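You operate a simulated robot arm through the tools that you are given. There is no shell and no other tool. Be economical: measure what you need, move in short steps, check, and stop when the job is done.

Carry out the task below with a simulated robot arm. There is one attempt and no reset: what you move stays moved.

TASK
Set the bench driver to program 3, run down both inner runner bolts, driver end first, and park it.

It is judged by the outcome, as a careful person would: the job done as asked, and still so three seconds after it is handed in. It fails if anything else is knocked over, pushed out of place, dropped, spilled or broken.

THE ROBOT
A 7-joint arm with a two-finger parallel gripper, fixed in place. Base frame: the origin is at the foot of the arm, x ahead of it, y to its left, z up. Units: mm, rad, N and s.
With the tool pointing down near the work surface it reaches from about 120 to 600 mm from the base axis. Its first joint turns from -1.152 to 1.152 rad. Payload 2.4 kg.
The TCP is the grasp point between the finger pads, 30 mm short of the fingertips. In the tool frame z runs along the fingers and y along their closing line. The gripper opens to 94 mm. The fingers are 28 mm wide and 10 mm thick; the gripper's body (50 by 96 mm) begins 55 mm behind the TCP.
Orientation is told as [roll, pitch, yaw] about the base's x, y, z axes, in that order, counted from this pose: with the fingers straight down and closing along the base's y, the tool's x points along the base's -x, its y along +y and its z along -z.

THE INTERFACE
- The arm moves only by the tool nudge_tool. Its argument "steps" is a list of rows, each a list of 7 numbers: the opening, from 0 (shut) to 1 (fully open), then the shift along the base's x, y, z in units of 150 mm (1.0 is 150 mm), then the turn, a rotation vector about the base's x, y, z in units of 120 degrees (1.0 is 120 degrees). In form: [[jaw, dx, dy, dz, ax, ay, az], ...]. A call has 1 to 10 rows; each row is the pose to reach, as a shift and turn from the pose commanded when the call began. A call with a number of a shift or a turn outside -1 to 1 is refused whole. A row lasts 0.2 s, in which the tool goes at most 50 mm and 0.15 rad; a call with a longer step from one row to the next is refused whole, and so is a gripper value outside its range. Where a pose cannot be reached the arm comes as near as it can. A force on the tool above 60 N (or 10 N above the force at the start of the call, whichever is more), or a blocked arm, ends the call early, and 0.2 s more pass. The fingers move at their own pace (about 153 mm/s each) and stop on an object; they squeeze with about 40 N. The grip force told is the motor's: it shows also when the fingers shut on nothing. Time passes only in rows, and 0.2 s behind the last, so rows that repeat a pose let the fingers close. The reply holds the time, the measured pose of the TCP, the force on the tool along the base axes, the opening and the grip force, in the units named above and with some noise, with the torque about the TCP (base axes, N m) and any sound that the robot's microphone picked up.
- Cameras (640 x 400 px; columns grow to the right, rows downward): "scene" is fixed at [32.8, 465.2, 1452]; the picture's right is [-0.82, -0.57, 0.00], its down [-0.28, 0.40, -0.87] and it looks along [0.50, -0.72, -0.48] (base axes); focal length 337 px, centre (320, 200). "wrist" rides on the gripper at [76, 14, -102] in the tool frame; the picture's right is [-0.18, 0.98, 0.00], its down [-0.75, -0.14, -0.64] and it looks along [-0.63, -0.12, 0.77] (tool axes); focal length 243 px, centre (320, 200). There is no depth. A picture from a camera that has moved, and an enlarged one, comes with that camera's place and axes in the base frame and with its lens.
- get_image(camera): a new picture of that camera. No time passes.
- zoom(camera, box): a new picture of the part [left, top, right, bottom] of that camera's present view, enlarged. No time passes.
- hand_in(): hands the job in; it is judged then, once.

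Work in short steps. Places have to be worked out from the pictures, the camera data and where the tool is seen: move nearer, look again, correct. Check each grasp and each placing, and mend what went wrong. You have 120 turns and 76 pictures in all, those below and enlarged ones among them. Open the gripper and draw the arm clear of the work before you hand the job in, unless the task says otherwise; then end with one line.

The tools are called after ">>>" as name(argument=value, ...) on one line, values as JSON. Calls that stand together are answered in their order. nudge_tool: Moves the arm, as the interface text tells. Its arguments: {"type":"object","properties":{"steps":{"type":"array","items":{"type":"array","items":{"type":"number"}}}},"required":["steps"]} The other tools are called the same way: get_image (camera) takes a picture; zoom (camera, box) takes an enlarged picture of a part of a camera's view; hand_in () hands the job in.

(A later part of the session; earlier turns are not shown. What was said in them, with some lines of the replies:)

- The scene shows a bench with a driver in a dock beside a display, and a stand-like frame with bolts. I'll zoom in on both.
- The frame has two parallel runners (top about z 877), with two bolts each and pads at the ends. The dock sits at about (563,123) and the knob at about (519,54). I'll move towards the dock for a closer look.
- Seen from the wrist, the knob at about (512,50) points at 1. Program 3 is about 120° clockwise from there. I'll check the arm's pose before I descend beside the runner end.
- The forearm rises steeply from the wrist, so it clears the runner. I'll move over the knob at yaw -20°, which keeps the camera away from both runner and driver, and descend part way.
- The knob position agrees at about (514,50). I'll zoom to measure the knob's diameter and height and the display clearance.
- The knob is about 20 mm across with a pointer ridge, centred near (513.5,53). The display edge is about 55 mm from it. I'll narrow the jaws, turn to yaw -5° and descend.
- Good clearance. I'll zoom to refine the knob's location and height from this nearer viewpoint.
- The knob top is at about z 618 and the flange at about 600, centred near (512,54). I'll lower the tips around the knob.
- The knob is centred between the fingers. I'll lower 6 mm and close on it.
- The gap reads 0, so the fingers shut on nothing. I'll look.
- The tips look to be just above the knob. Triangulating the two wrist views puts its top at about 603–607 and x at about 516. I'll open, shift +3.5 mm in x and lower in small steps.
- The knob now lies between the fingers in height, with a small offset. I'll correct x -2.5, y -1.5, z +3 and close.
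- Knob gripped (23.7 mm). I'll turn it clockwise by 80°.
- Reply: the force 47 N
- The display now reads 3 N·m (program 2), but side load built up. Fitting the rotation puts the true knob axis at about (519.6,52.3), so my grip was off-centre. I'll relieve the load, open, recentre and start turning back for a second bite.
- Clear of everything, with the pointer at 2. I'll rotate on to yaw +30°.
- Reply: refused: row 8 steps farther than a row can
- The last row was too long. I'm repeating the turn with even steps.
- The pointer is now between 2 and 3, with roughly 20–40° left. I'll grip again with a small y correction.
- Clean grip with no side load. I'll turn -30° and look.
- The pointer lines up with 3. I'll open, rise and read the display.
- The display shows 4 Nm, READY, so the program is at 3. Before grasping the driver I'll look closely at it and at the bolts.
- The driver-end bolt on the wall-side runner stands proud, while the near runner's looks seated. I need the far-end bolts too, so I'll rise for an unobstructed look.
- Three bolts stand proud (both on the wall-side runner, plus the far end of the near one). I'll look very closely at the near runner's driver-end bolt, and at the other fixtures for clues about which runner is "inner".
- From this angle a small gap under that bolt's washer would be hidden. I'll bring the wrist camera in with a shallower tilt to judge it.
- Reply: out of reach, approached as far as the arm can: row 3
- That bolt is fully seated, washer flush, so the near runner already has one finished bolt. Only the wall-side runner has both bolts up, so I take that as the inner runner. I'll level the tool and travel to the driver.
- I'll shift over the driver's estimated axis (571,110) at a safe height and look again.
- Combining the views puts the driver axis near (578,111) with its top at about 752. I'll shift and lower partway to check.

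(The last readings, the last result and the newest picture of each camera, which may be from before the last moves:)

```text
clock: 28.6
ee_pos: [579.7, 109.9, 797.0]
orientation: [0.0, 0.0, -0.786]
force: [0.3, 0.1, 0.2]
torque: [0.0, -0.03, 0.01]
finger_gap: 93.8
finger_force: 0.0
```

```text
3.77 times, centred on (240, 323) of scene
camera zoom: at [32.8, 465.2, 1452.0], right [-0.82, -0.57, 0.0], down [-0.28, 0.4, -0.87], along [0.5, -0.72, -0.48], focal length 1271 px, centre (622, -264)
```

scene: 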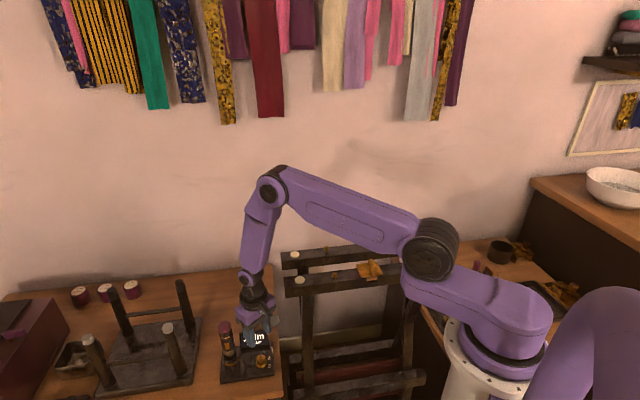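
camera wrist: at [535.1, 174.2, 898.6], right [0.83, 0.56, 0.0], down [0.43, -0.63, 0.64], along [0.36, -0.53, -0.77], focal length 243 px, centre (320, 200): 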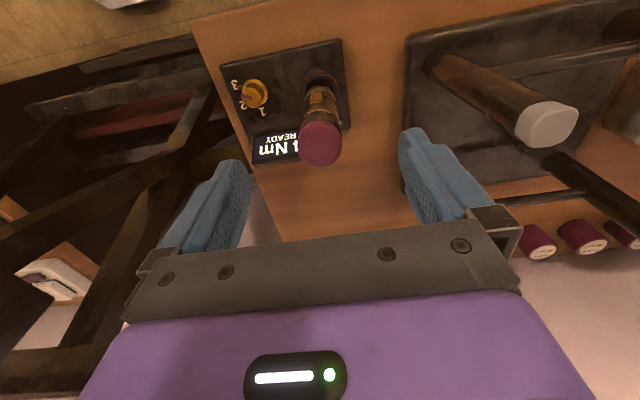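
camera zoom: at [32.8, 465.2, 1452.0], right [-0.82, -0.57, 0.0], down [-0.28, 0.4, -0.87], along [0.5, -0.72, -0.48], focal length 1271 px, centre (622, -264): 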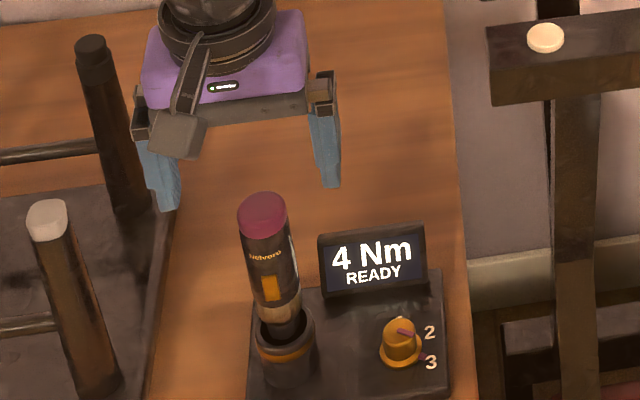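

The driver is centred between the fingers with its top at about 744. I'll descend around it with the gripper open.

>>> nudge_tool(steps=[[1, 0, 0, -0.15, 0, 0, 0], [1, 0, 0, -0.3, 0, 0, 0], [1, 0, 0, -0.45, 0, 0, 0], [1, 0, 0, -0.6, 0, 0, 0], [1, 0, 0, -0.6, 0, 0, 0]])

>>> zoom(camera="wrist", box=[200, 70, 440, 250])

>>> zoom(camera="scene", box=[190, 290, 290, 376])

```text
clock: 29.8
ee_pos: [579.7, 111.3, 705.4]
orientation: [-0.001, -0.001, -0.785]
force: [1.3, -0.1, -0.6]
torque: [0.0, -0.01, -0.01]
finger_gap: 93.8
finger_force: 0.0
```

```text
2.22 times, centred on (320, 160) of wrist
camera zoom: at [535.0, 174.5, 808.0], right [0.83, 0.56, 0.0], down [0.43, -0.63, 0.64], along [0.36, -0.53, -0.77], focal length 539 px, centre (320, 289)
```

zoom: 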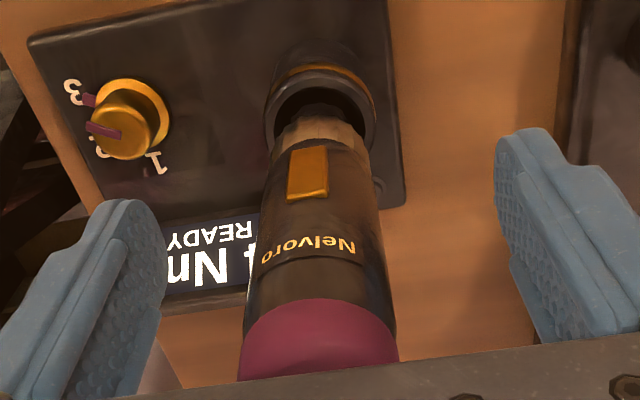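

```text
4.65 times, centred on (240, 333) of scene
camera zoom: at [32.8, 465.2, 1452.0], right [-0.82, -0.57, 0.0], down [-0.28, 0.4, -0.87], along [0.5, -0.72, -0.48], focal length 1567 px, centre (692, -419)
```

zoom: 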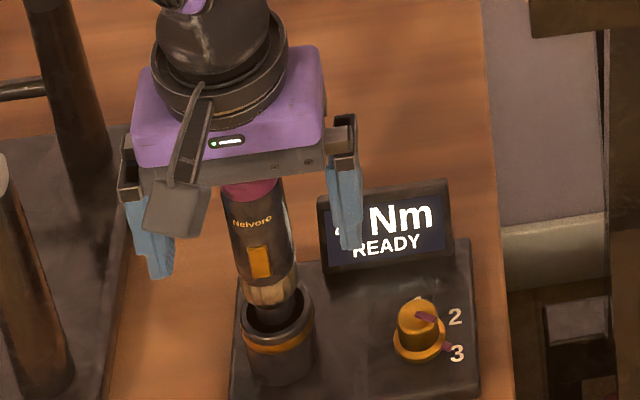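

The body sits between the pads, and the orange patch faces away from them. I'll close.

>>> nudge_tool(steps=[[0.6, 0, 0, 0, 0, 0, 0], [0.45, 0, 0, 0, 0, 0, 0], [0.3, 0, 0, 0, 0, 0, 0], [0.0, 0, 0, 0, 0, 0, 0], [0.0, 0, 0, 0, 0, 0, 0]])

```text
clock: 31.0
ee_pos: [579.5, 110.5, 705.8]
orientation: [0.001, 0.001, -0.787]
force: [-0.9, -0.1, 2.0]
torque: [-0.07, 0.06, 0.01]
finger_gap: 35.4
finger_force: 40.0
```

Gripped at 35.4 mm. I'll lift straight up, slowly at first.

>>> nudge_tool(steps=[[0, 0, 0, 0.08, 0, 0, 0], [0, 0, 0, 0.2, 0, 0, 0], [0, 0, 0, 0.35, 0, 0, 0], [0, 0, 0, 0.5, 0, 0, 0], [0, 0, 0, 0.7, 0, 0, 0], [0, 0, 0, 0.9, 0, 0, 0], [0, 0, 0, 1, 0, 0, 0], [0, 0, 0, 1, 0, 0, 0]])

>>> zoom(camera="scene", box=[170, 220, 310, 376])

```text
clock: 32.8
ee_pos: [579.1, 111.8, 853.8]
orientation: [-0.001, 0.0, -0.786]
force: [-0.1, -0.5, -3.5]
torque: [0.0, 0.01, 0.0]
finger_gap: 35.4
finger_force: 40.3
```

```text
2.56 times, centred on (240, 298) of scene
camera zoom: at [32.9, 465.2, 1452.0], right [-0.82, -0.57, 0.0], down [-0.28, 0.4, -0.87], along [0.5, -0.72, -0.48], focal length 864 px, centre (525, -51)
```

zoom: 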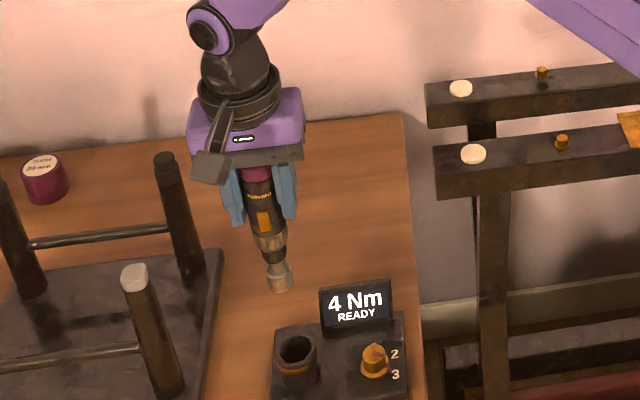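

The driver is out cleanly, with its socket tip about 119 mm below the TCP. I'll rise and carry it towards the wall-side runner's driver-end bolt at about (447,-166), hex top at about 890.

>>> nudge_tool(steps=[[0, 0, 0, 0.2, 0, 0, 0], [0, -0.05, 0, 0.45, 0, 0, 0], [0, -0.1, 0, 0.7, 0, 0, 0], [0, -0.2, 0, 0.9, 0, 0, 0], [0, -0.3, -0.05, 1, 0, 0, 0], [0, -0.4, -0.1, 1, 0, 0, 0]])

>>> nudge_tool(steps=[[0, 0, -0.1, 0.2, 0, 0, 0], [0, 0, -0.2, 0.4, 0, 0, 0], [0, -0.05, -0.4, 0.5, 0, 0, 0], [0, -0.1, -0.6, 0.5, 0, 0, 0], [0, -0.2, -0.8, 0.5, 0, 0, 0], [0, -0.25, -1, 0.5, 0, 0, 0]])

>>> nudge_tool(steps=[[0, -0.05, -0.2, 0, 0, 0, 0], [0, -0.1, -0.4, 0, 0, 0, 0], [0, -0.15, -0.6, 0, 0, 0, 0], [0, -0.22, -0.75, 0, 0, 0, 0], [0, -0.22, -0.75, 0, 0, 0, 0]])

>>> get_image(camera="wrist")

>>> zoom(camera="scene", box=[260, 170, 400, 290])

```text
clock: 34.2
ee_pos: [517.4, 95.3, 1006.9]
orientation: [-0.001, -0.001, -0.789]
force: [1.3, 0.5, -3.1]
torque: [0.04, 0.0, 0.04]
finger_gap: 35.4
finger_force: 39.8
```

```text
clock: 35.6
ee_pos: [481.7, -54.3, 1077.5]
orientation: [0.0, 0.001, -0.787]
force: [-0.8, -0.3, -3.9]
torque: [0.04, 0.03, 0.04]
finger_gap: 35.5
finger_force: 40.5
```

```text
clock: 36.8
ee_pos: [448.2, -166.8, 1080.6]
orientation: [0.001, 0.001, -0.786]
force: [-0.4, -0.1, -3.8]
torque: [0.03, 0.01, 0.01]
finger_gap: 35.5
finger_force: 39.6
```

```text
28 pictures are left
camera wrist: at [403.3, -103.9, 1182.5], right [0.83, 0.56, 0.0], down [0.43, -0.63, 0.64], along [0.36, -0.53, -0.77], focal length 243 px, centre (320, 200)
```

wrist: 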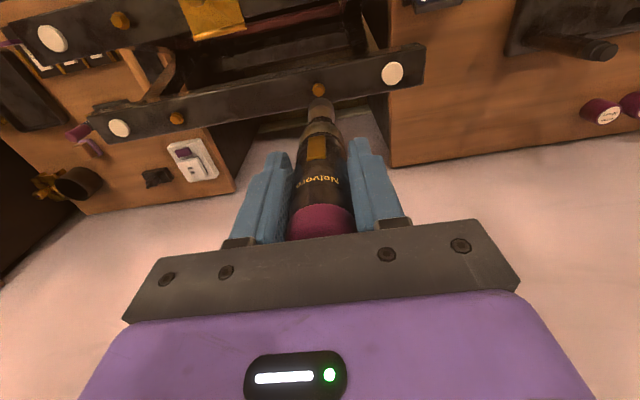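

```text
3.33 times, centred on (330, 230) of scene
camera zoom: at [32.9, 465.1, 1452.0], right [-0.82, -0.57, 0.0], down [-0.28, 0.4, -0.87], along [0.5, -0.72, -0.48], focal length 1123 px, centre (287, 100)
```

zoom: 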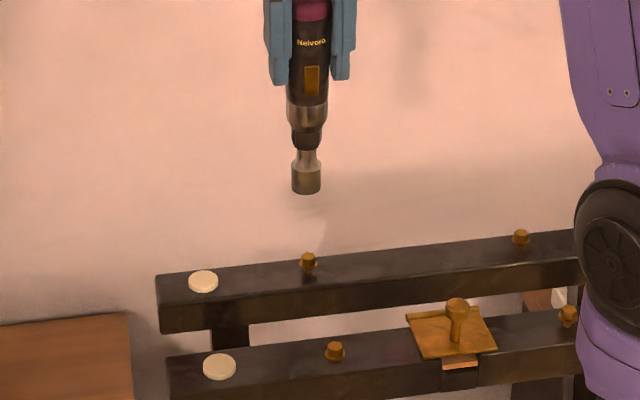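

The socket hangs almost over the bolt in both views. I'll zoom in both cameras to refine the offset.

>>> zoom(camera="wrist", box=[290, 70, 350, 130])

>>> zoom(camera="scene", box=[305, 215, 345, 255])

```text
6.67 times, centred on (320, 100) of wrist
camera zoom: at [403.3, -103.9, 1182.5], right [0.83, 0.56, 0.0], down [0.43, -0.63, 0.64], along [0.36, -0.53, -0.77], focal length 1618 px, centre (320, 867)
```

zoom: 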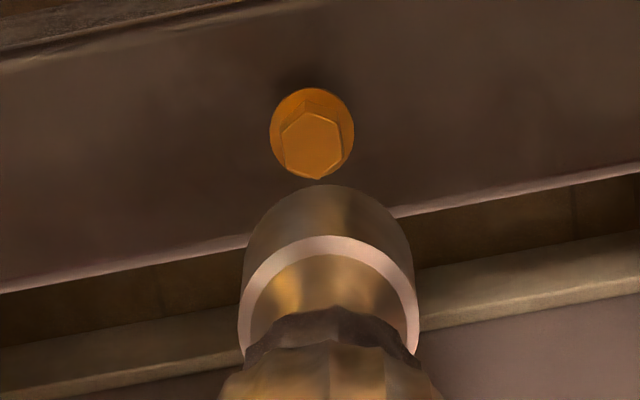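

```text
10.00 times, centred on (325, 235) of scene
camera zoom: at [32.9, 465.1, 1452.0], right [-0.82, -0.57, 0.0], down [-0.28, 0.4, -0.87], along [0.5, -0.72, -0.48], focal length 3369 px, centre (270, -150)
```

zoom: 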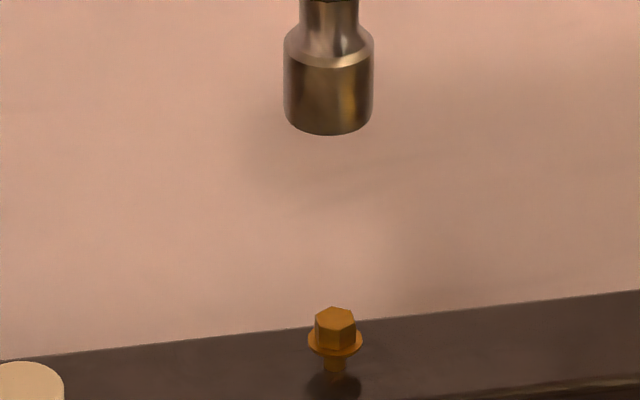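

The bolt is 2.6 mm to one side and about 4 mm towards the wall, hex top at about 888. I'll shift (0,-4.8) and lower so the tip is about 15 mm above it.

>>> nudge_tool(steps=[[0, 0, -0.032, -0.1, 0, 0, 0], [0, 0, -0.032, -0.25, 0, 0, 0], [0, 0, -0.032, -0.37, 0, 0, 0], [0, 0, -0.032, -0.37, 0, 0, 0]])

>>> zoom(camera="wrist", box=[290, 70, 350, 130])

>>> zoom(camera="scene", box=[312, 230, 342, 260])

```text
clock: 37.8
ee_pos: [448.0, -170.0, 1023.8]
orientation: [-0.001, 0.0, -0.785]
force: [0.3, -0.5, -3.6]
torque: [0.04, -0.02, -0.02]
finger_gap: 35.4
finger_force: 39.4
```

```text
6.67 times, centred on (320, 100) of wrist
camera zoom: at [404.1, -106.3, 1125.5], right [0.83, 0.56, 0.0], down [0.43, -0.63, 0.64], along [0.36, -0.53, -0.77], focal length 1618 px, centre (320, 867)
```

zoom: 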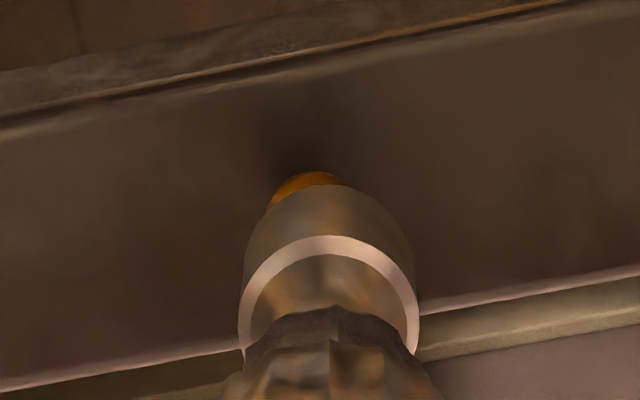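

```text
13.33 times, centred on (327, 245) of scene
camera zoom: at [32.9, 465.1, 1452.0], right [-0.82, -0.57, 0.0], down [-0.28, 0.4, -0.87], along [0.5, -0.72, -0.48], focal length 4492 px, centre (227, -400)
```

zoom: 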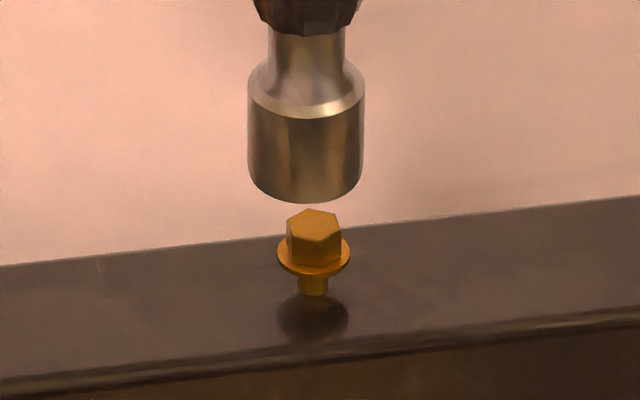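

The socket is nearly aligned. I'll apply the last correction of (-1.6,-2.0) mm and lower gently onto the head.

>>> nudge_tool(steps=[[0, -0.011, -0.013, 0, 0, 0, 0], [0, -0.011, -0.013, -0.03, 0, 0, 0], [0, -0.011, -0.013, -0.06, 0, 0, 0], [0, -0.011, -0.013, -0.085, 0, 0, 0]])

>>> zoom(camera="scene", box=[312, 230, 342, 260])

```text
clock: 38.8
ee_pos: [447.3, -172.3, 1011.1]
orientation: [0.0, 0.002, -0.785]
force: [-1.2, -0.9, -3.0]
torque: [0.01, 0.0, -0.04]
finger_gap: 35.3
finger_force: 39.8
```

```text
13.33 times, centred on (327, 245) of scene
camera zoom: at [32.9, 465.1, 1452.0], right [-0.82, -0.57, 0.0], down [-0.28, 0.4, -0.87], along [0.5, -0.72, -0.48], focal length 4492 px, centre (227, -400)
```

zoom: 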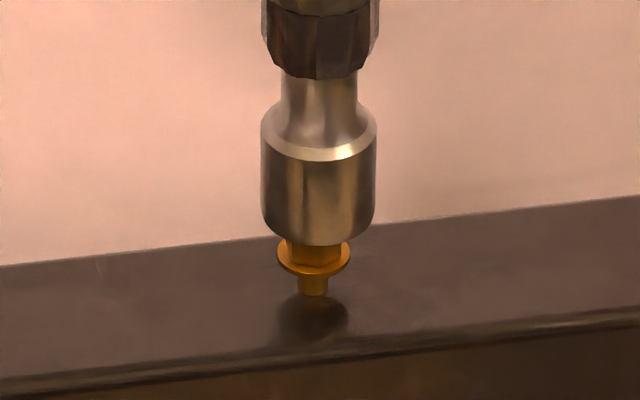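

The socket sits right above the head. I'll trim 0.7 mm back and press down slowly.

>>> nudge_tool(steps=[[0, 0.004, 0.003, -0.015, 0, 0, 0], [0, 0.004, 0.003, -0.03, 0, 0, 0], [0, 0.004, 0.003, -0.045, 0, 0, 0], [0, 0.004, 0.003, -0.06, 0, 0, 0]])

>>> zoom(camera="scene", box=[312, 230, 342, 260])

```text
clock: 39.8
ee_pos: [448.0, -172.7, 1003.8]
orientation: [0.0, 0.0, -0.786]
force: [-0.6, 0.7, -2.8]
torque: [-0.01, 0.0, 0.0]
finger_gap: 35.4
finger_force: 40.0
```

```text
13.33 times, centred on (327, 245) of scene
camera zoom: at [32.9, 465.1, 1452.0], right [-0.82, -0.57, 0.0], down [-0.28, 0.4, -0.87], along [0.5, -0.72, -0.48], focal length 4492 px, centre (227, -400)
```

zoom: 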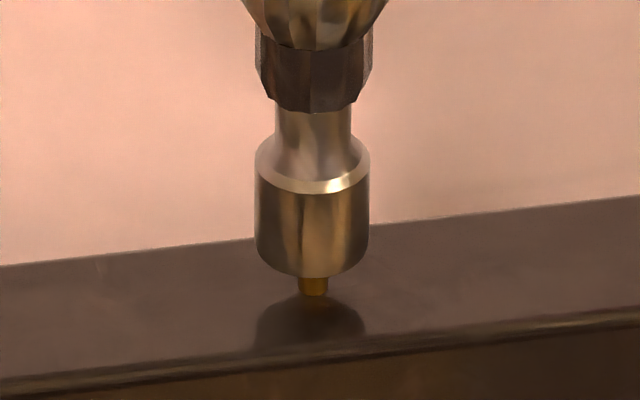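

The head is now inside the socket and there is no load yet. I'll continue pressing gently and listen for the motor.

>>> nudge_tool(steps=[[0, 0, 0, -0.01, 0, 0, 0], [0, 0, 0, -0.02, 0, 0, 0], [0, 0, 0, -0.03, 0, 0, 0], [0, 0, 0, -0.04, 0, 0, 0], [0, 0, 0, -0.04, 0, 0, 0]])

```text
clock: 41.0
ee_pos: [449.1, -170.9, 997.6]
orientation: [0.002, -0.002, -0.785]
force: [0.2, -0.3, -3.1]
torque: [0.0, 0.02, 0.04]
finger_gap: 35.1
finger_force: 40.4
```

>>> zoom(camera="scene", box=[312, 230, 342, 260])

>>> zoom(camera="scene", box=[240, 320, 290, 376])

```text
13.33 times, centred on (327, 245) of scene
camera zoom: at [32.9, 465.1, 1452.0], right [-0.82, -0.57, 0.0], down [-0.28, 0.4, -0.87], along [0.5, -0.72, -0.48], focal length 4492 px, centre (227, -400)
```

zoom: 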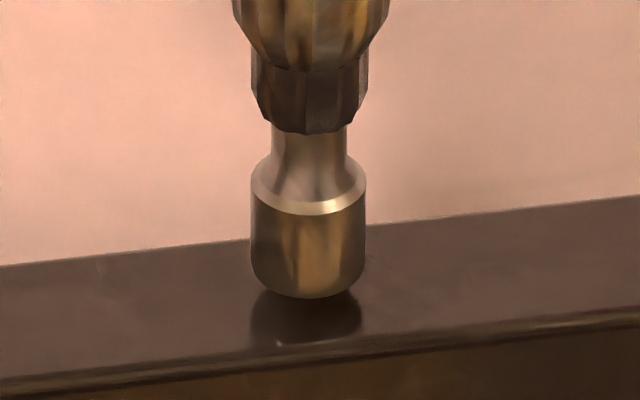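

```text
7.14 times, centred on (265, 348) of scene
camera zoom: at [32.9, 465.1, 1452.0], right [-0.82, -0.57, 0.0], down [-0.28, 0.4, -0.87], along [0.5, -0.72, -0.48], focal length 2406 px, centre (713, -857)
```

zoom: 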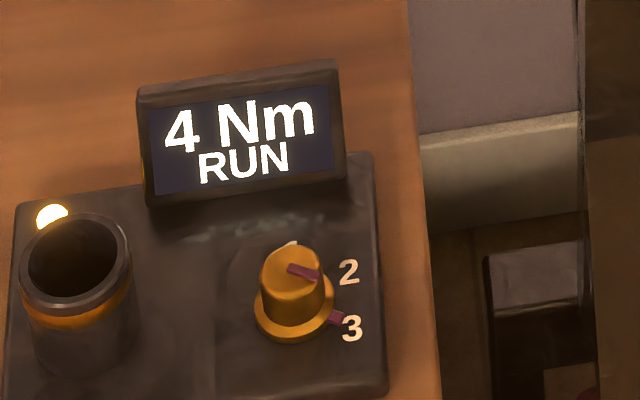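

The display says RUN, so the driver started on engagement. I'll follow the bolt down slowly.

>>> nudge_tool(steps=[[0, 0, 0, -0.007, 0, 0, 0], [0, 0, 0, -0.014, 0, 0, 0], [0, 0, 0, -0.021, 0, 0, 0], [0, 0, 0, -0.028, 0, 0, 0], [0, 0, 0, -0.028, 0, 0, 0], [0, 0, 0, -0.028, 0, 0, 0]])

```text
clock: 42.4
ee_pos: [450.0, -171.2, 993.8]
orientation: [0.001, -0.004, -0.783]
force: [-0.9, 1.1, 29.5]
torque: [0.08, 0.03, 0.0]
finger_gap: 35.2
finger_force: 40.0
```

Now pressing with about 33 N. I'll hold here while the motor runs.

>>> nudge_tool(steps=[[0, 0, 0, 0, 0, 0, 0], [0, 0, 0, 0, 0, 0, 0], [0, 0, 0, 0, 0, 0, 0], [0, 0, 0, 0, 0, 0, 0], [0, 0, 0, 0, 0, 0, 0]])

>>> zoom(camera="scene", box=[230, 220, 350, 376])

```text
clock: 43.6
ee_pos: [448.7, -172.2, 994.7]
orientation: [0.003, -0.005, -0.786]
force: [3.4, -1.1, 30.0]
torque: [-0.37, -0.45, 0.01]
finger_gap: 35.3
finger_force: 40.1
```

```text
2.56 times, centred on (290, 298) of scene
camera zoom: at [32.4, 465.3, 1452.0], right [-0.82, -0.57, 0.0], down [-0.28, 0.4, -0.87], along [0.5, -0.72, -0.48], focal length 864 px, centre (397, -51)
```

zoom: 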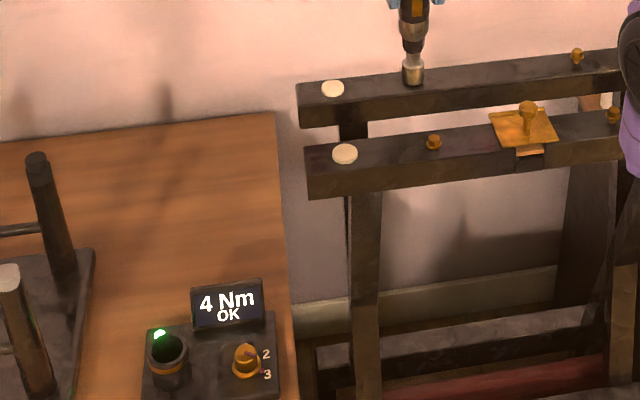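

The display shows OK with a green light: first bolt done. I'll lift straight off and move along the runner to the far-end bolt at about (317,-303).

>>> nudge_tool(steps=[[0, 0, 0, 0.05, 0, 0, 0], [0, 0, 0, 0.15, 0, 0, 0], [0, 0, 0, 0.3, 0, 0, 0], [0, 0, 0, 0.5, 0, 0, 0], [0, -0.2, -0.2, 0.5, 0, 0, 0], [0, -0.4, -0.4, 0.5, 0, 0, 0], [0, -0.6, -0.6, 0.5, 0, 0, 0], [0, -0.75, -0.75, 0.5, 0, 0, 0], [0, -0.88, -0.88, 0.5, 0, 0, 0], [0, -0.88, -0.88, 0.5, 0, 0, 0]])

>>> zoom(camera="scene", box=[290, 170, 430, 290])

>>> zoom(camera="wrist", box=[280, 60, 360, 140])

```text
clock: 45.8
ee_pos: [318.1, -302.5, 1069.5]
orientation: [0.001, -0.001, -0.785]
force: [-0.6, 1.3, -3.4]
torque: [-0.01, 0.03, -0.01]
finger_gap: 35.2
finger_force: 39.8
```

```text
3.33 times, centred on (360, 230) of scene
camera zoom: at [32.9, 465.1, 1452.0], right [-0.82, -0.57, 0.0], down [-0.28, 0.4, -0.87], along [0.5, -0.72, -0.48], focal length 1123 px, centre (187, 100)
```

zoom: 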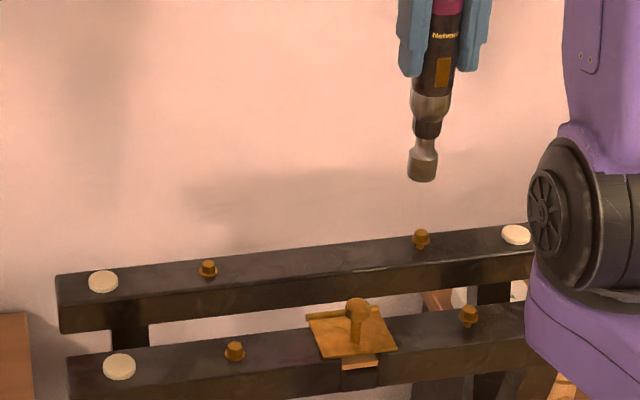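

```text
5.00 times, centred on (320, 100) of wrist
camera zoom: at [274.3, -238.4, 1170.1], right [0.83, 0.56, 0.0], down [0.43, -0.63, 0.64], along [0.36, -0.53, -0.77], focal length 1213 px, centre (320, 700)
```

zoom: 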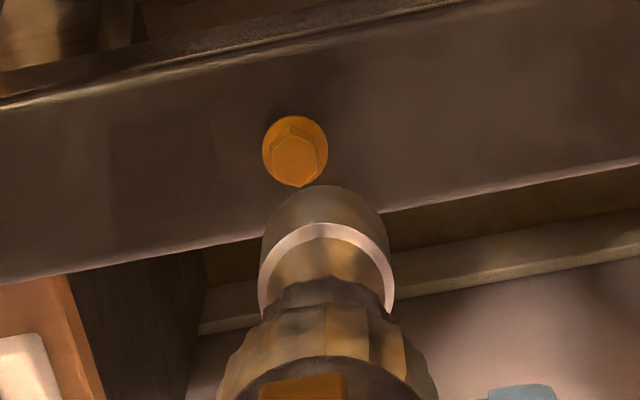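

The first bolt is seated flush. The second needs about (-4.3,-3.2) mm. I'll shift and lower to just above its head.

>>> nudge_tool(steps=[[0, -0.029, -0.021, -0.1, 0, 0, 0], [0, -0.029, -0.021, -0.2, 0, 0, 0], [0, -0.029, -0.021, -0.3, 0, 0, 0], [0, -0.029, -0.021, -0.36, 0, 0, 0], [0, -0.029, -0.021, -0.36, 0, 0, 0]])

>>> zoom(camera="scene", box=[372, 220, 402, 250])

>>> zoom(camera="wrist", box=[290, 70, 350, 130])

```text
clock: 47.0
ee_pos: [315.1, -306.2, 1013.8]
orientation: [0.0, -0.001, -0.785]
force: [-0.2, 0.4, -2.8]
torque: [0.03, -0.02, 0.0]
finger_gap: 35.2
finger_force: 40.0
```

```text
13.33 times, centred on (387, 235) of scene
camera zoom: at [32.8, 465.1, 1452.0], right [-0.82, -0.57, 0.0], down [-0.28, 0.4, -0.87], along [0.5, -0.72, -0.48], focal length 4492 px, centre (-573, -267)
```

zoom: 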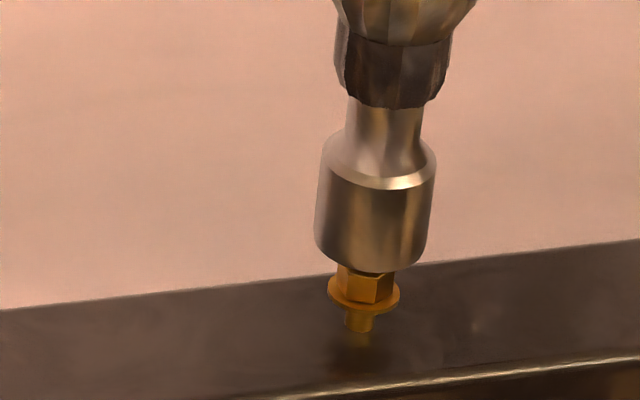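

```text
6.67 times, centred on (320, 100) of wrist
camera zoom: at [269.4, -243.0, 1116.1], right [0.83, 0.56, 0.0], down [0.43, -0.63, 0.64], along [0.36, -0.53, -0.77], focal length 1618 px, centre (320, 867)
```

zoom: 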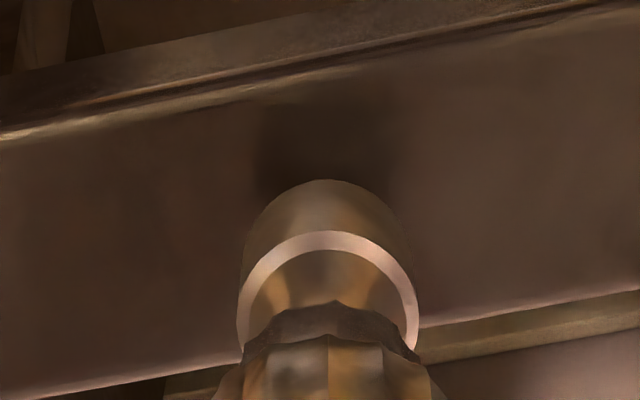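

Aligned along both axes. I'll lower onto the head in small steps.

>>> nudge_tool(steps=[[0, 0, 0, -0.02, 0, 0, 0], [0, 0, 0, -0.04, 0, 0, 0], [0, 0, 0, -0.06, 0, 0, 0], [0, 0, 0, -0.075, 0, 0, 0]])

>>> zoom(camera="scene", box=[372, 220, 402, 250])

```text
clock: 48.0
ee_pos: [312.9, -306.6, 1003.4]
orientation: [0.0, -0.003, -0.786]
force: [2.3, -0.5, -1.7]
torque: [-0.12, -0.29, -0.02]
finger_gap: 35.0
finger_force: 39.2
```

```text
13.33 times, centred on (387, 235) of scene
camera zoom: at [32.9, 465.1, 1452.0], right [-0.82, -0.57, 0.0], down [-0.28, 0.4, -0.87], along [0.5, -0.72, -0.49], focal length 4492 px, centre (-573, -267)
```

zoom: 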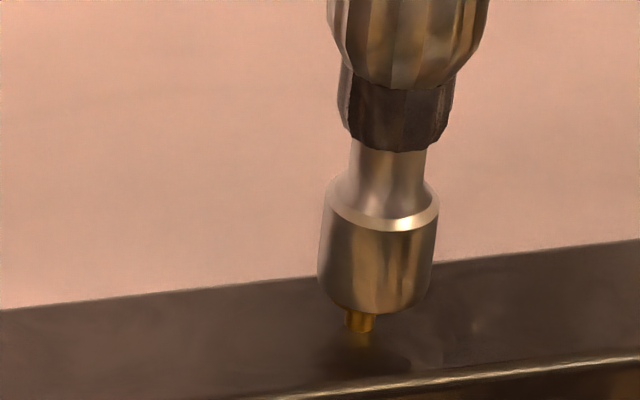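

The head is inside, but a small side force shows the socket is about 2 mm off. I'll shift (+1.6,+1.1) and continue down to start the motor.

>>> nudge_tool(steps=[[0, 0.006, 0.004, 0, 0, 0, 0], [0, 0.011, 0.007, 0, 0, 0, 0], [0, 0.011, 0.007, -0.01, 0, 0, 0], [0, 0.011, 0.007, -0.02, 0, 0, 0], [0, 0.011, 0.007, -0.03, 0, 0, 0], [0, 0.011, 0.007, -0.03, 0, 0, 0]])

```text
clock: 49.4
ee_pos: [313.4, -306.2, 997.7]
orientation: [0.0, 0.001, -0.784]
force: [-0.1, -2.7, -4.3]
torque: [-0.21, -0.03, -0.01]
finger_gap: 35.0
finger_force: 40.1
```

>>> zoom(camera="scene", box=[230, 220, 410, 376])

```text
2.56 times, centred on (320, 298) of scene
camera zoom: at [32.9, 465.1, 1452.0], right [-0.82, -0.57, 0.0], down [-0.28, 0.4, -0.87], along [0.5, -0.72, -0.49], focal length 864 px, centre (320, -51)
```

zoom: 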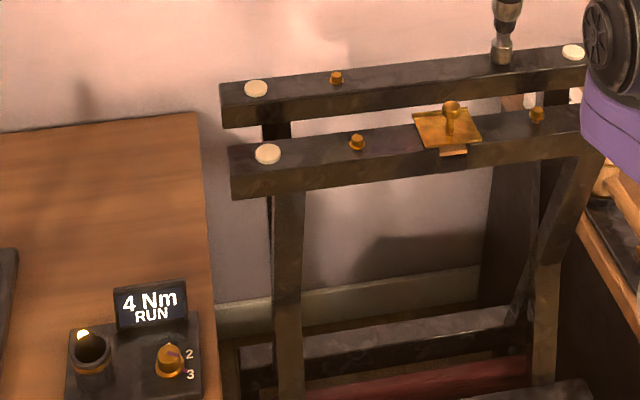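

It's running. I'll follow the bolt down and hold.

>>> nudge_tool(steps=[[0, 0, 0, -0.007, 0, 0, 0], [0, 0, 0, -0.014, 0, 0, 0], [0, 0, 0, -0.021, 0, 0, 0], [0, 0, 0, -0.026, 0, 0, 0], [0, 0, 0, -0.026, 0, 0, 0], [0, 0, 0, -0.026, 0, 0, 0], [0, 0, 0, -0.026, 0, 0, 0], [0, 0, 0, -0.026, 0, 0, 0], [0, 0, 0, -0.026, 0, 0, 0]])

>>> zoom(camera="scene", box=[240, 320, 290, 376])

```text
clock: 51.4
ee_pos: [313.7, -306.0, 994.4]
orientation: [0.002, -0.001, -0.786]
force: [-0.2, 0.6, 2.0]
torque: [0.01, 0.04, -0.04]
finger_gap: 35.1
finger_force: 39.2
```

```text
7.14 times, centred on (265, 348) of scene
camera zoom: at [32.8, 465.2, 1452.0], right [-0.82, -0.57, 0.0], down [-0.28, 0.4, -0.87], along [0.5, -0.72, -0.48], focal length 2406 px, centre (713, -857)
```

zoom: 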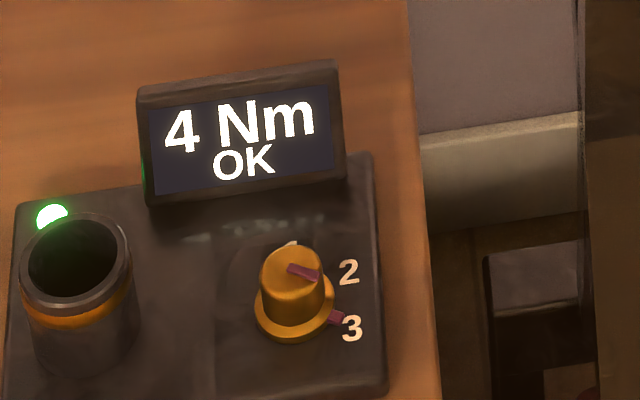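

OK with a green light: second bolt done. I'll lift off and retrace the path towards the dock.

>>> nudge_tool(steps=[[0, 0, 0, 0.05, 0, 0, 0], [0, 0, 0, 0.15, 0, 0, 0], [0, 0, 0, 0.3, 0, 0, 0], [0, 0, 0, 0.5, 0, 0, 0], [0, 0.2, 0.2, 0.5, 0, 0, 0], [0, 0.4, 0.4, 0.5, 0, 0, 0], [0, 0.6, 0.6, 0.5, 0, 0, 0], [0, 0.75, 0.75, 0.5, 0, 0, 0], [0, 0.88, 0.88, 0.5, 0, 0, 0]])

>>> nudge_tool(steps=[[0, 0.05, 0.2, 0, 0, 0, 0], [0, 0.1, 0.4, 0, 0, 0, 0], [0, 0.15, 0.6, 0, 0, 0, 0], [0, 0.2, 0.8, 0, 0, 0, 0], [0, 0.3, 1, 0, 0, 0, 0]])

>>> nudge_tool(steps=[[0, 0.12, 0.2, 0, 0, 0, 0], [0, 0.24, 0.4, 0, 0, 0, 0], [0, 0.36, 0.6, 0, 0, 0, 0], [0, 0.48, 0.8, 0, 0, 0, 0], [0, 0.595, 0.906, -0.1, 0, 0, 0], [0, 0.595, 0.906, -0.35, 0, 0, 0], [0, 0.595, 0.906, -0.6, 0, 0, 0], [0, 0.595, 0.906, -0.8, 0, 0, 0], [0, 0.595, 0.906, -1, 0, 0, 0]])

>>> nudge_tool(steps=[[0, 0, 0, -0.25, 0, 0, 0], [0, 0, 0, -0.5, 0, 0, 0], [0, 0, 0, -0.75, 0, 0, 0], [0, 0, 0, -0.9, 0, 0, 0], [0, 0, 0, -1, 0, 0, 0], [0, 0, 0, -1, 0, 0, 0]])

>>> zoom(camera="scene", box=[190, 290, 290, 376])

>>> zoom(camera="wrist", box=[260, 50, 380, 150])

```text
clock: 53.4
ee_pos: [444.6, -171.1, 1067.2]
orientation: [-0.002, 0.001, -0.785]
force: [-0.3, 0.4, -3.0]
torque: [0.02, -0.02, -0.02]
finger_gap: 35.0
finger_force: 40.1
```

```text
clock: 54.6
ee_pos: [489.8, -23.3, 1070.2]
orientation: [-0.002, 0.0, -0.784]
force: [0.2, 0.0, -3.5]
torque: [0.0, 0.04, -0.02]
finger_gap: 35.4
finger_force: 39.7
```

```text
clock: 56.6
ee_pos: [581.0, 112.0, 920.9]
orientation: [0.0, 0.0, -0.785]
force: [-0.5, -0.7, -3.4]
torque: [0.02, 0.01, 0.0]
finger_gap: 35.1
finger_force: 40.0
```

```text
clock: 58.0
ee_pos: [582.9, 110.6, 770.0]
orientation: [-0.001, 0.0, -0.785]
force: [-0.4, 0.0, -3.4]
torque: [0.02, 0.02, 0.0]
finger_gap: 35.2
finger_force: 39.7
```

```text
4.65 times, centred on (240, 333) of scene
camera zoom: at [32.9, 465.2, 1452.0], right [-0.82, -0.57, 0.0], down [-0.28, 0.4, -0.87], along [0.5, -0.72, -0.48], focal length 1567 px, centre (692, -419)
```

zoom: 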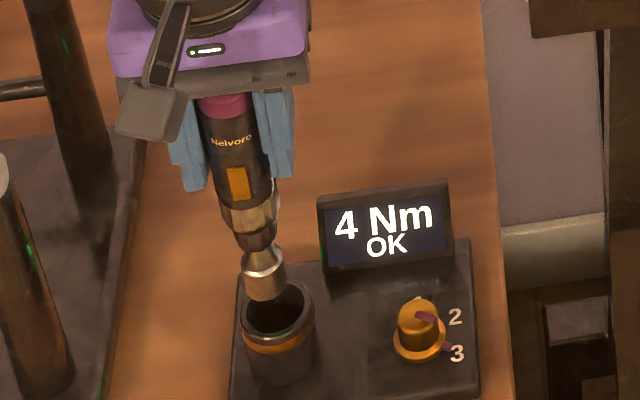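

```text
4.00 times, centred on (320, 100) of wrist
camera zoom: at [537.3, 174.0, 871.9], right [0.83, 0.56, 0.0], down [0.43, -0.63, 0.64], along [0.36, -0.53, -0.77], focal length 970 px, centre (320, 600)
```

zoom: 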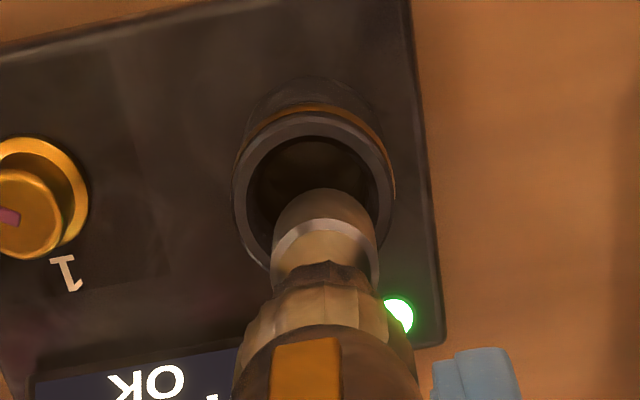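

The socket is over the dock mouth, at the same commanded line it came out on. I'll insert slowly while watching force.

>>> nudge_tool(steps=[[0, 0, 0, -0.07, 0, 0, 0], [0, 0, 0, -0.14, 0, 0, 0], [0, 0, 0, -0.2, 0, 0, 0], [0, 0, 0, -0.26, 0, 0, 0], [0, 0, 0, -0.32, 0, 0, 0], [0, 0, 0, -0.36, 0, 0, 0], [0, 0, 0, -0.39, 0, 0, 0], [0, 0, 0, -0.41, 0, 0, 0]])

```text
clock: 59.8
ee_pos: [580.5, 110.4, 708.2]
orientation: [0.001, 0.001, -0.786]
force: [-0.3, 0.0, -3.4]
torque: [0.0, 0.01, 0.02]
finger_gap: 35.3
finger_force: 40.4
```

Inserted freely to within about 2 mm. I'll go down gently to contact and check.

>>> nudge_tool(steps=[[0, 0, 0, -0.008, 0, 0, 0], [0, 0, 0, -0.016, 0, 0, 0], [0, 0, 0, -0.022, 0, 0, 0], [0, 0, 0, -0.022, 0, 0, 0]])

>>> zoom(camera="scene", box=[190, 290, 290, 376])

```text
clock: 60.8
ee_pos: [579.2, 112.0, 705.6]
orientation: [0.0, 0.001, -0.785]
force: [-7.3, -1.2, 19.6]
torque: [0.0, 0.66, 0.02]
finger_gap: 35.0
finger_force: 39.9
```

```text
4.65 times, centred on (240, 333) of scene
camera zoom: at [32.3, 465.1, 1452.1], right [-0.82, -0.57, 0.0], down [-0.28, 0.4, -0.87], along [0.5, -0.72, -0.48], focal length 1567 px, centre (692, -419)
```

zoom: 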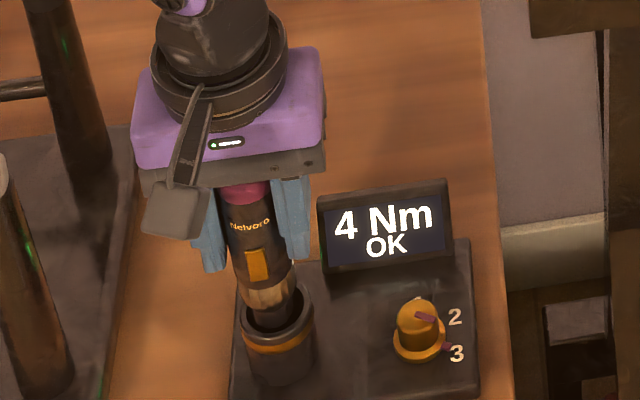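

Seated at its original height. I'll relieve the push by 1.5 mm, open, and rise straight up.

>>> nudge_tool(steps=[[0, 0, 0, 0.01, 0, 0, 0], [0, 0, 0, 0.01, 0, 0, 0], [0.5, 0, 0, 0.01, 0, 0, 0], [0.8, 0, 0, 0.01, 0, 0, 0], [1, 0, 0, 0.01, 0, 0, 0], [1, 0, 0, 0.01, 0, 0, 0], [1, 0, 0, 0.1, 0, 0, 0], [1, 0, 0, 0.3, 0, 0, 0], [1, 0, 0, 0.6, 0, 0, 0], [1, 0, 0, 0.9, 0, 0, 0]])

>>> zoom(camera="scene", box=[190, 290, 290, 376])

```text
clock: 63.0
ee_pos: [577.5, 109.3, 841.6]
orientation: [-0.001, 0.0, -0.786]
force: [-0.2, -0.4, -0.2]
torque: [0.03, 0.0, 0.01]
finger_gap: 93.9
finger_force: 0.1
```

```text
4.65 times, centred on (240, 333) of scene
camera zoom: at [32.8, 465.2, 1452.0], right [-0.82, -0.57, 0.0], down [-0.28, 0.4, -0.87], along [0.5, -0.72, -0.48], focal length 1567 px, centre (692, -419)
```

zoom: 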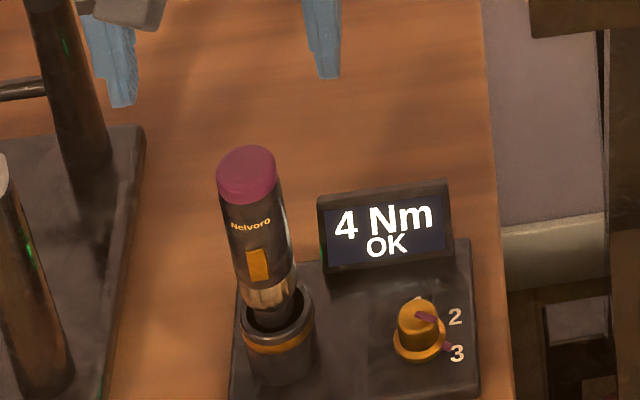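

The driver is parked as it was. I'll draw the arm up and clear, then take a final check of the runner.

>>> nudge_tool(steps=[[1, 0, 0, 0.3, 0, 0, 0.06], [1, 0, 0, 0.6, 0, 0, 0.12], [1, -0.15, 0, 0.9, 0, 0, 0.18], [1, -0.35, 0, 1, 0, 0, 0.24], [1, -0.6, 0, 1, 0, 0, 0.3], [1, -0.8, 0, 1, 0, 0, 0.36], [1, -0.9, 0, 1, 0, 0, 0.375]])

>>> zoom(camera="scene", box=[200, 220, 450, 390])

>>> zoom(camera="scene", box=[310, 225, 450, 290])

```text
refused: row 3 steps farther than a row can; nothing moved
```

```text
2.35 times, centred on (325, 305) of scene
camera zoom: at [32.8, 465.2, 1452.0], right [-0.82, -0.57, 0.0], down [-0.28, 0.4, -0.87], along [0.5, -0.72, -0.48], focal length 793 px, centre (308, -47)
```

zoom: 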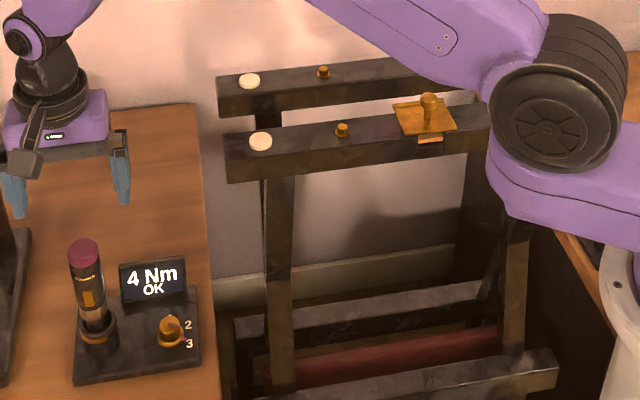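

```text
4.57 times, centred on (380, 258) of scene
camera zoom: at [32.8, 465.2, 1452.0], right [-0.82, -0.57, 0.0], down [-0.28, 0.4, -0.87], along [0.5, -0.72, -0.48], focal length 1540 px, centre (46, -63)
```

zoom: 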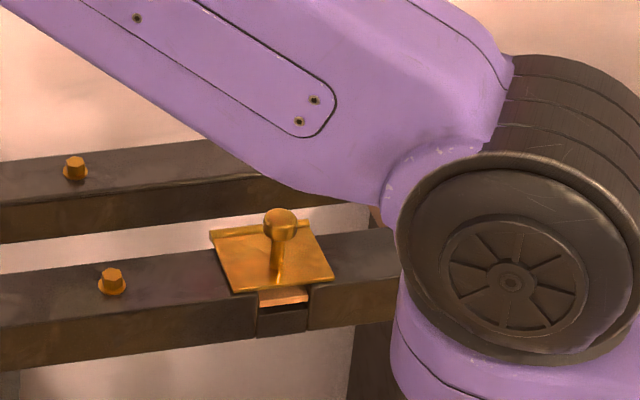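

One row was too long, so I'm repeating with smaller steps.

>>> nudge_tool(steps=[[1, 0, 0, 0.3, 0, 0, 0.05], [1, 0, 0, 0.6, 0, 0, 0.1], [1, -0.1, 0, 0.85, 0, 0, 0.15], [1, -0.3, 0, 1, 0, 0, 0.2], [1, -0.5, 0, 1, 0, 0, 0.25], [1, -0.7, 0, 1, 0, 0, 0.3], [1, -0.9, 0, 1, 0, 0, 0.35], [1, -0.9, 0, 1, 0, 0, 0.375]])

>>> nudge_tool(steps=[[1, 0, 0, 0.3, 0, 0, 0], [1, 0, 0, 0.6, 0, 0, 0], [1, 0, 0, 0.9, 0, 0, 0], [1, 0, 0, 1, 0, 0, 0]])

>>> zoom(camera="scene", box=[310, 220, 450, 290])

```text
clock: 64.8
ee_pos: [445.2, 111.6, 991.3]
orientation: [0.001, 0.0, 0.002]
force: [0.3, 0.4, -0.2]
torque: [-0.05, 0.0, 0.02]
finger_gap: 94.0
finger_force: 0.0
```

```text
clock: 65.8
ee_pos: [443.9, 111.9, 1140.2]
orientation: [0.0, 0.0, 0.0]
force: [-0.5, -0.2, 0.3]
torque: [0.01, 0.04, 0.0]
finger_gap: 93.9
finger_force: 0.0
```

```text
4.57 times, centred on (380, 255) of scene
camera zoom: at [32.8, 465.2, 1452.0], right [-0.82, -0.57, 0.0], down [-0.28, 0.4, -0.87], along [0.5, -0.72, -0.48], focal length 1540 px, centre (46, -51)
```

zoom: 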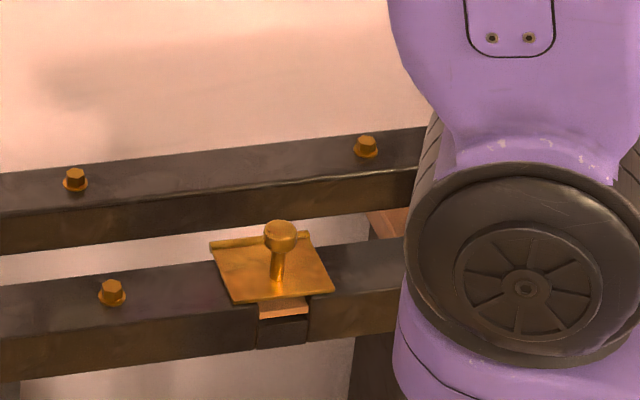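

Both bolts on the wall-side runner are seated flush, the driver is parked, and the arm is clear with the gripper open. I'm handing in.

>>> hand_in()

```text
The job is handed in.
```

I set the driver to program 3 (4 Nm) and ran down both bolts on the wall-side runner, driver end first. Each one read OK on the display, and the driver is parked back in its dock; I took the wall-side runner as "inner" because it was the only one with both bolts still standing proud, so the loose far-end bolt on the near runner is untouched.
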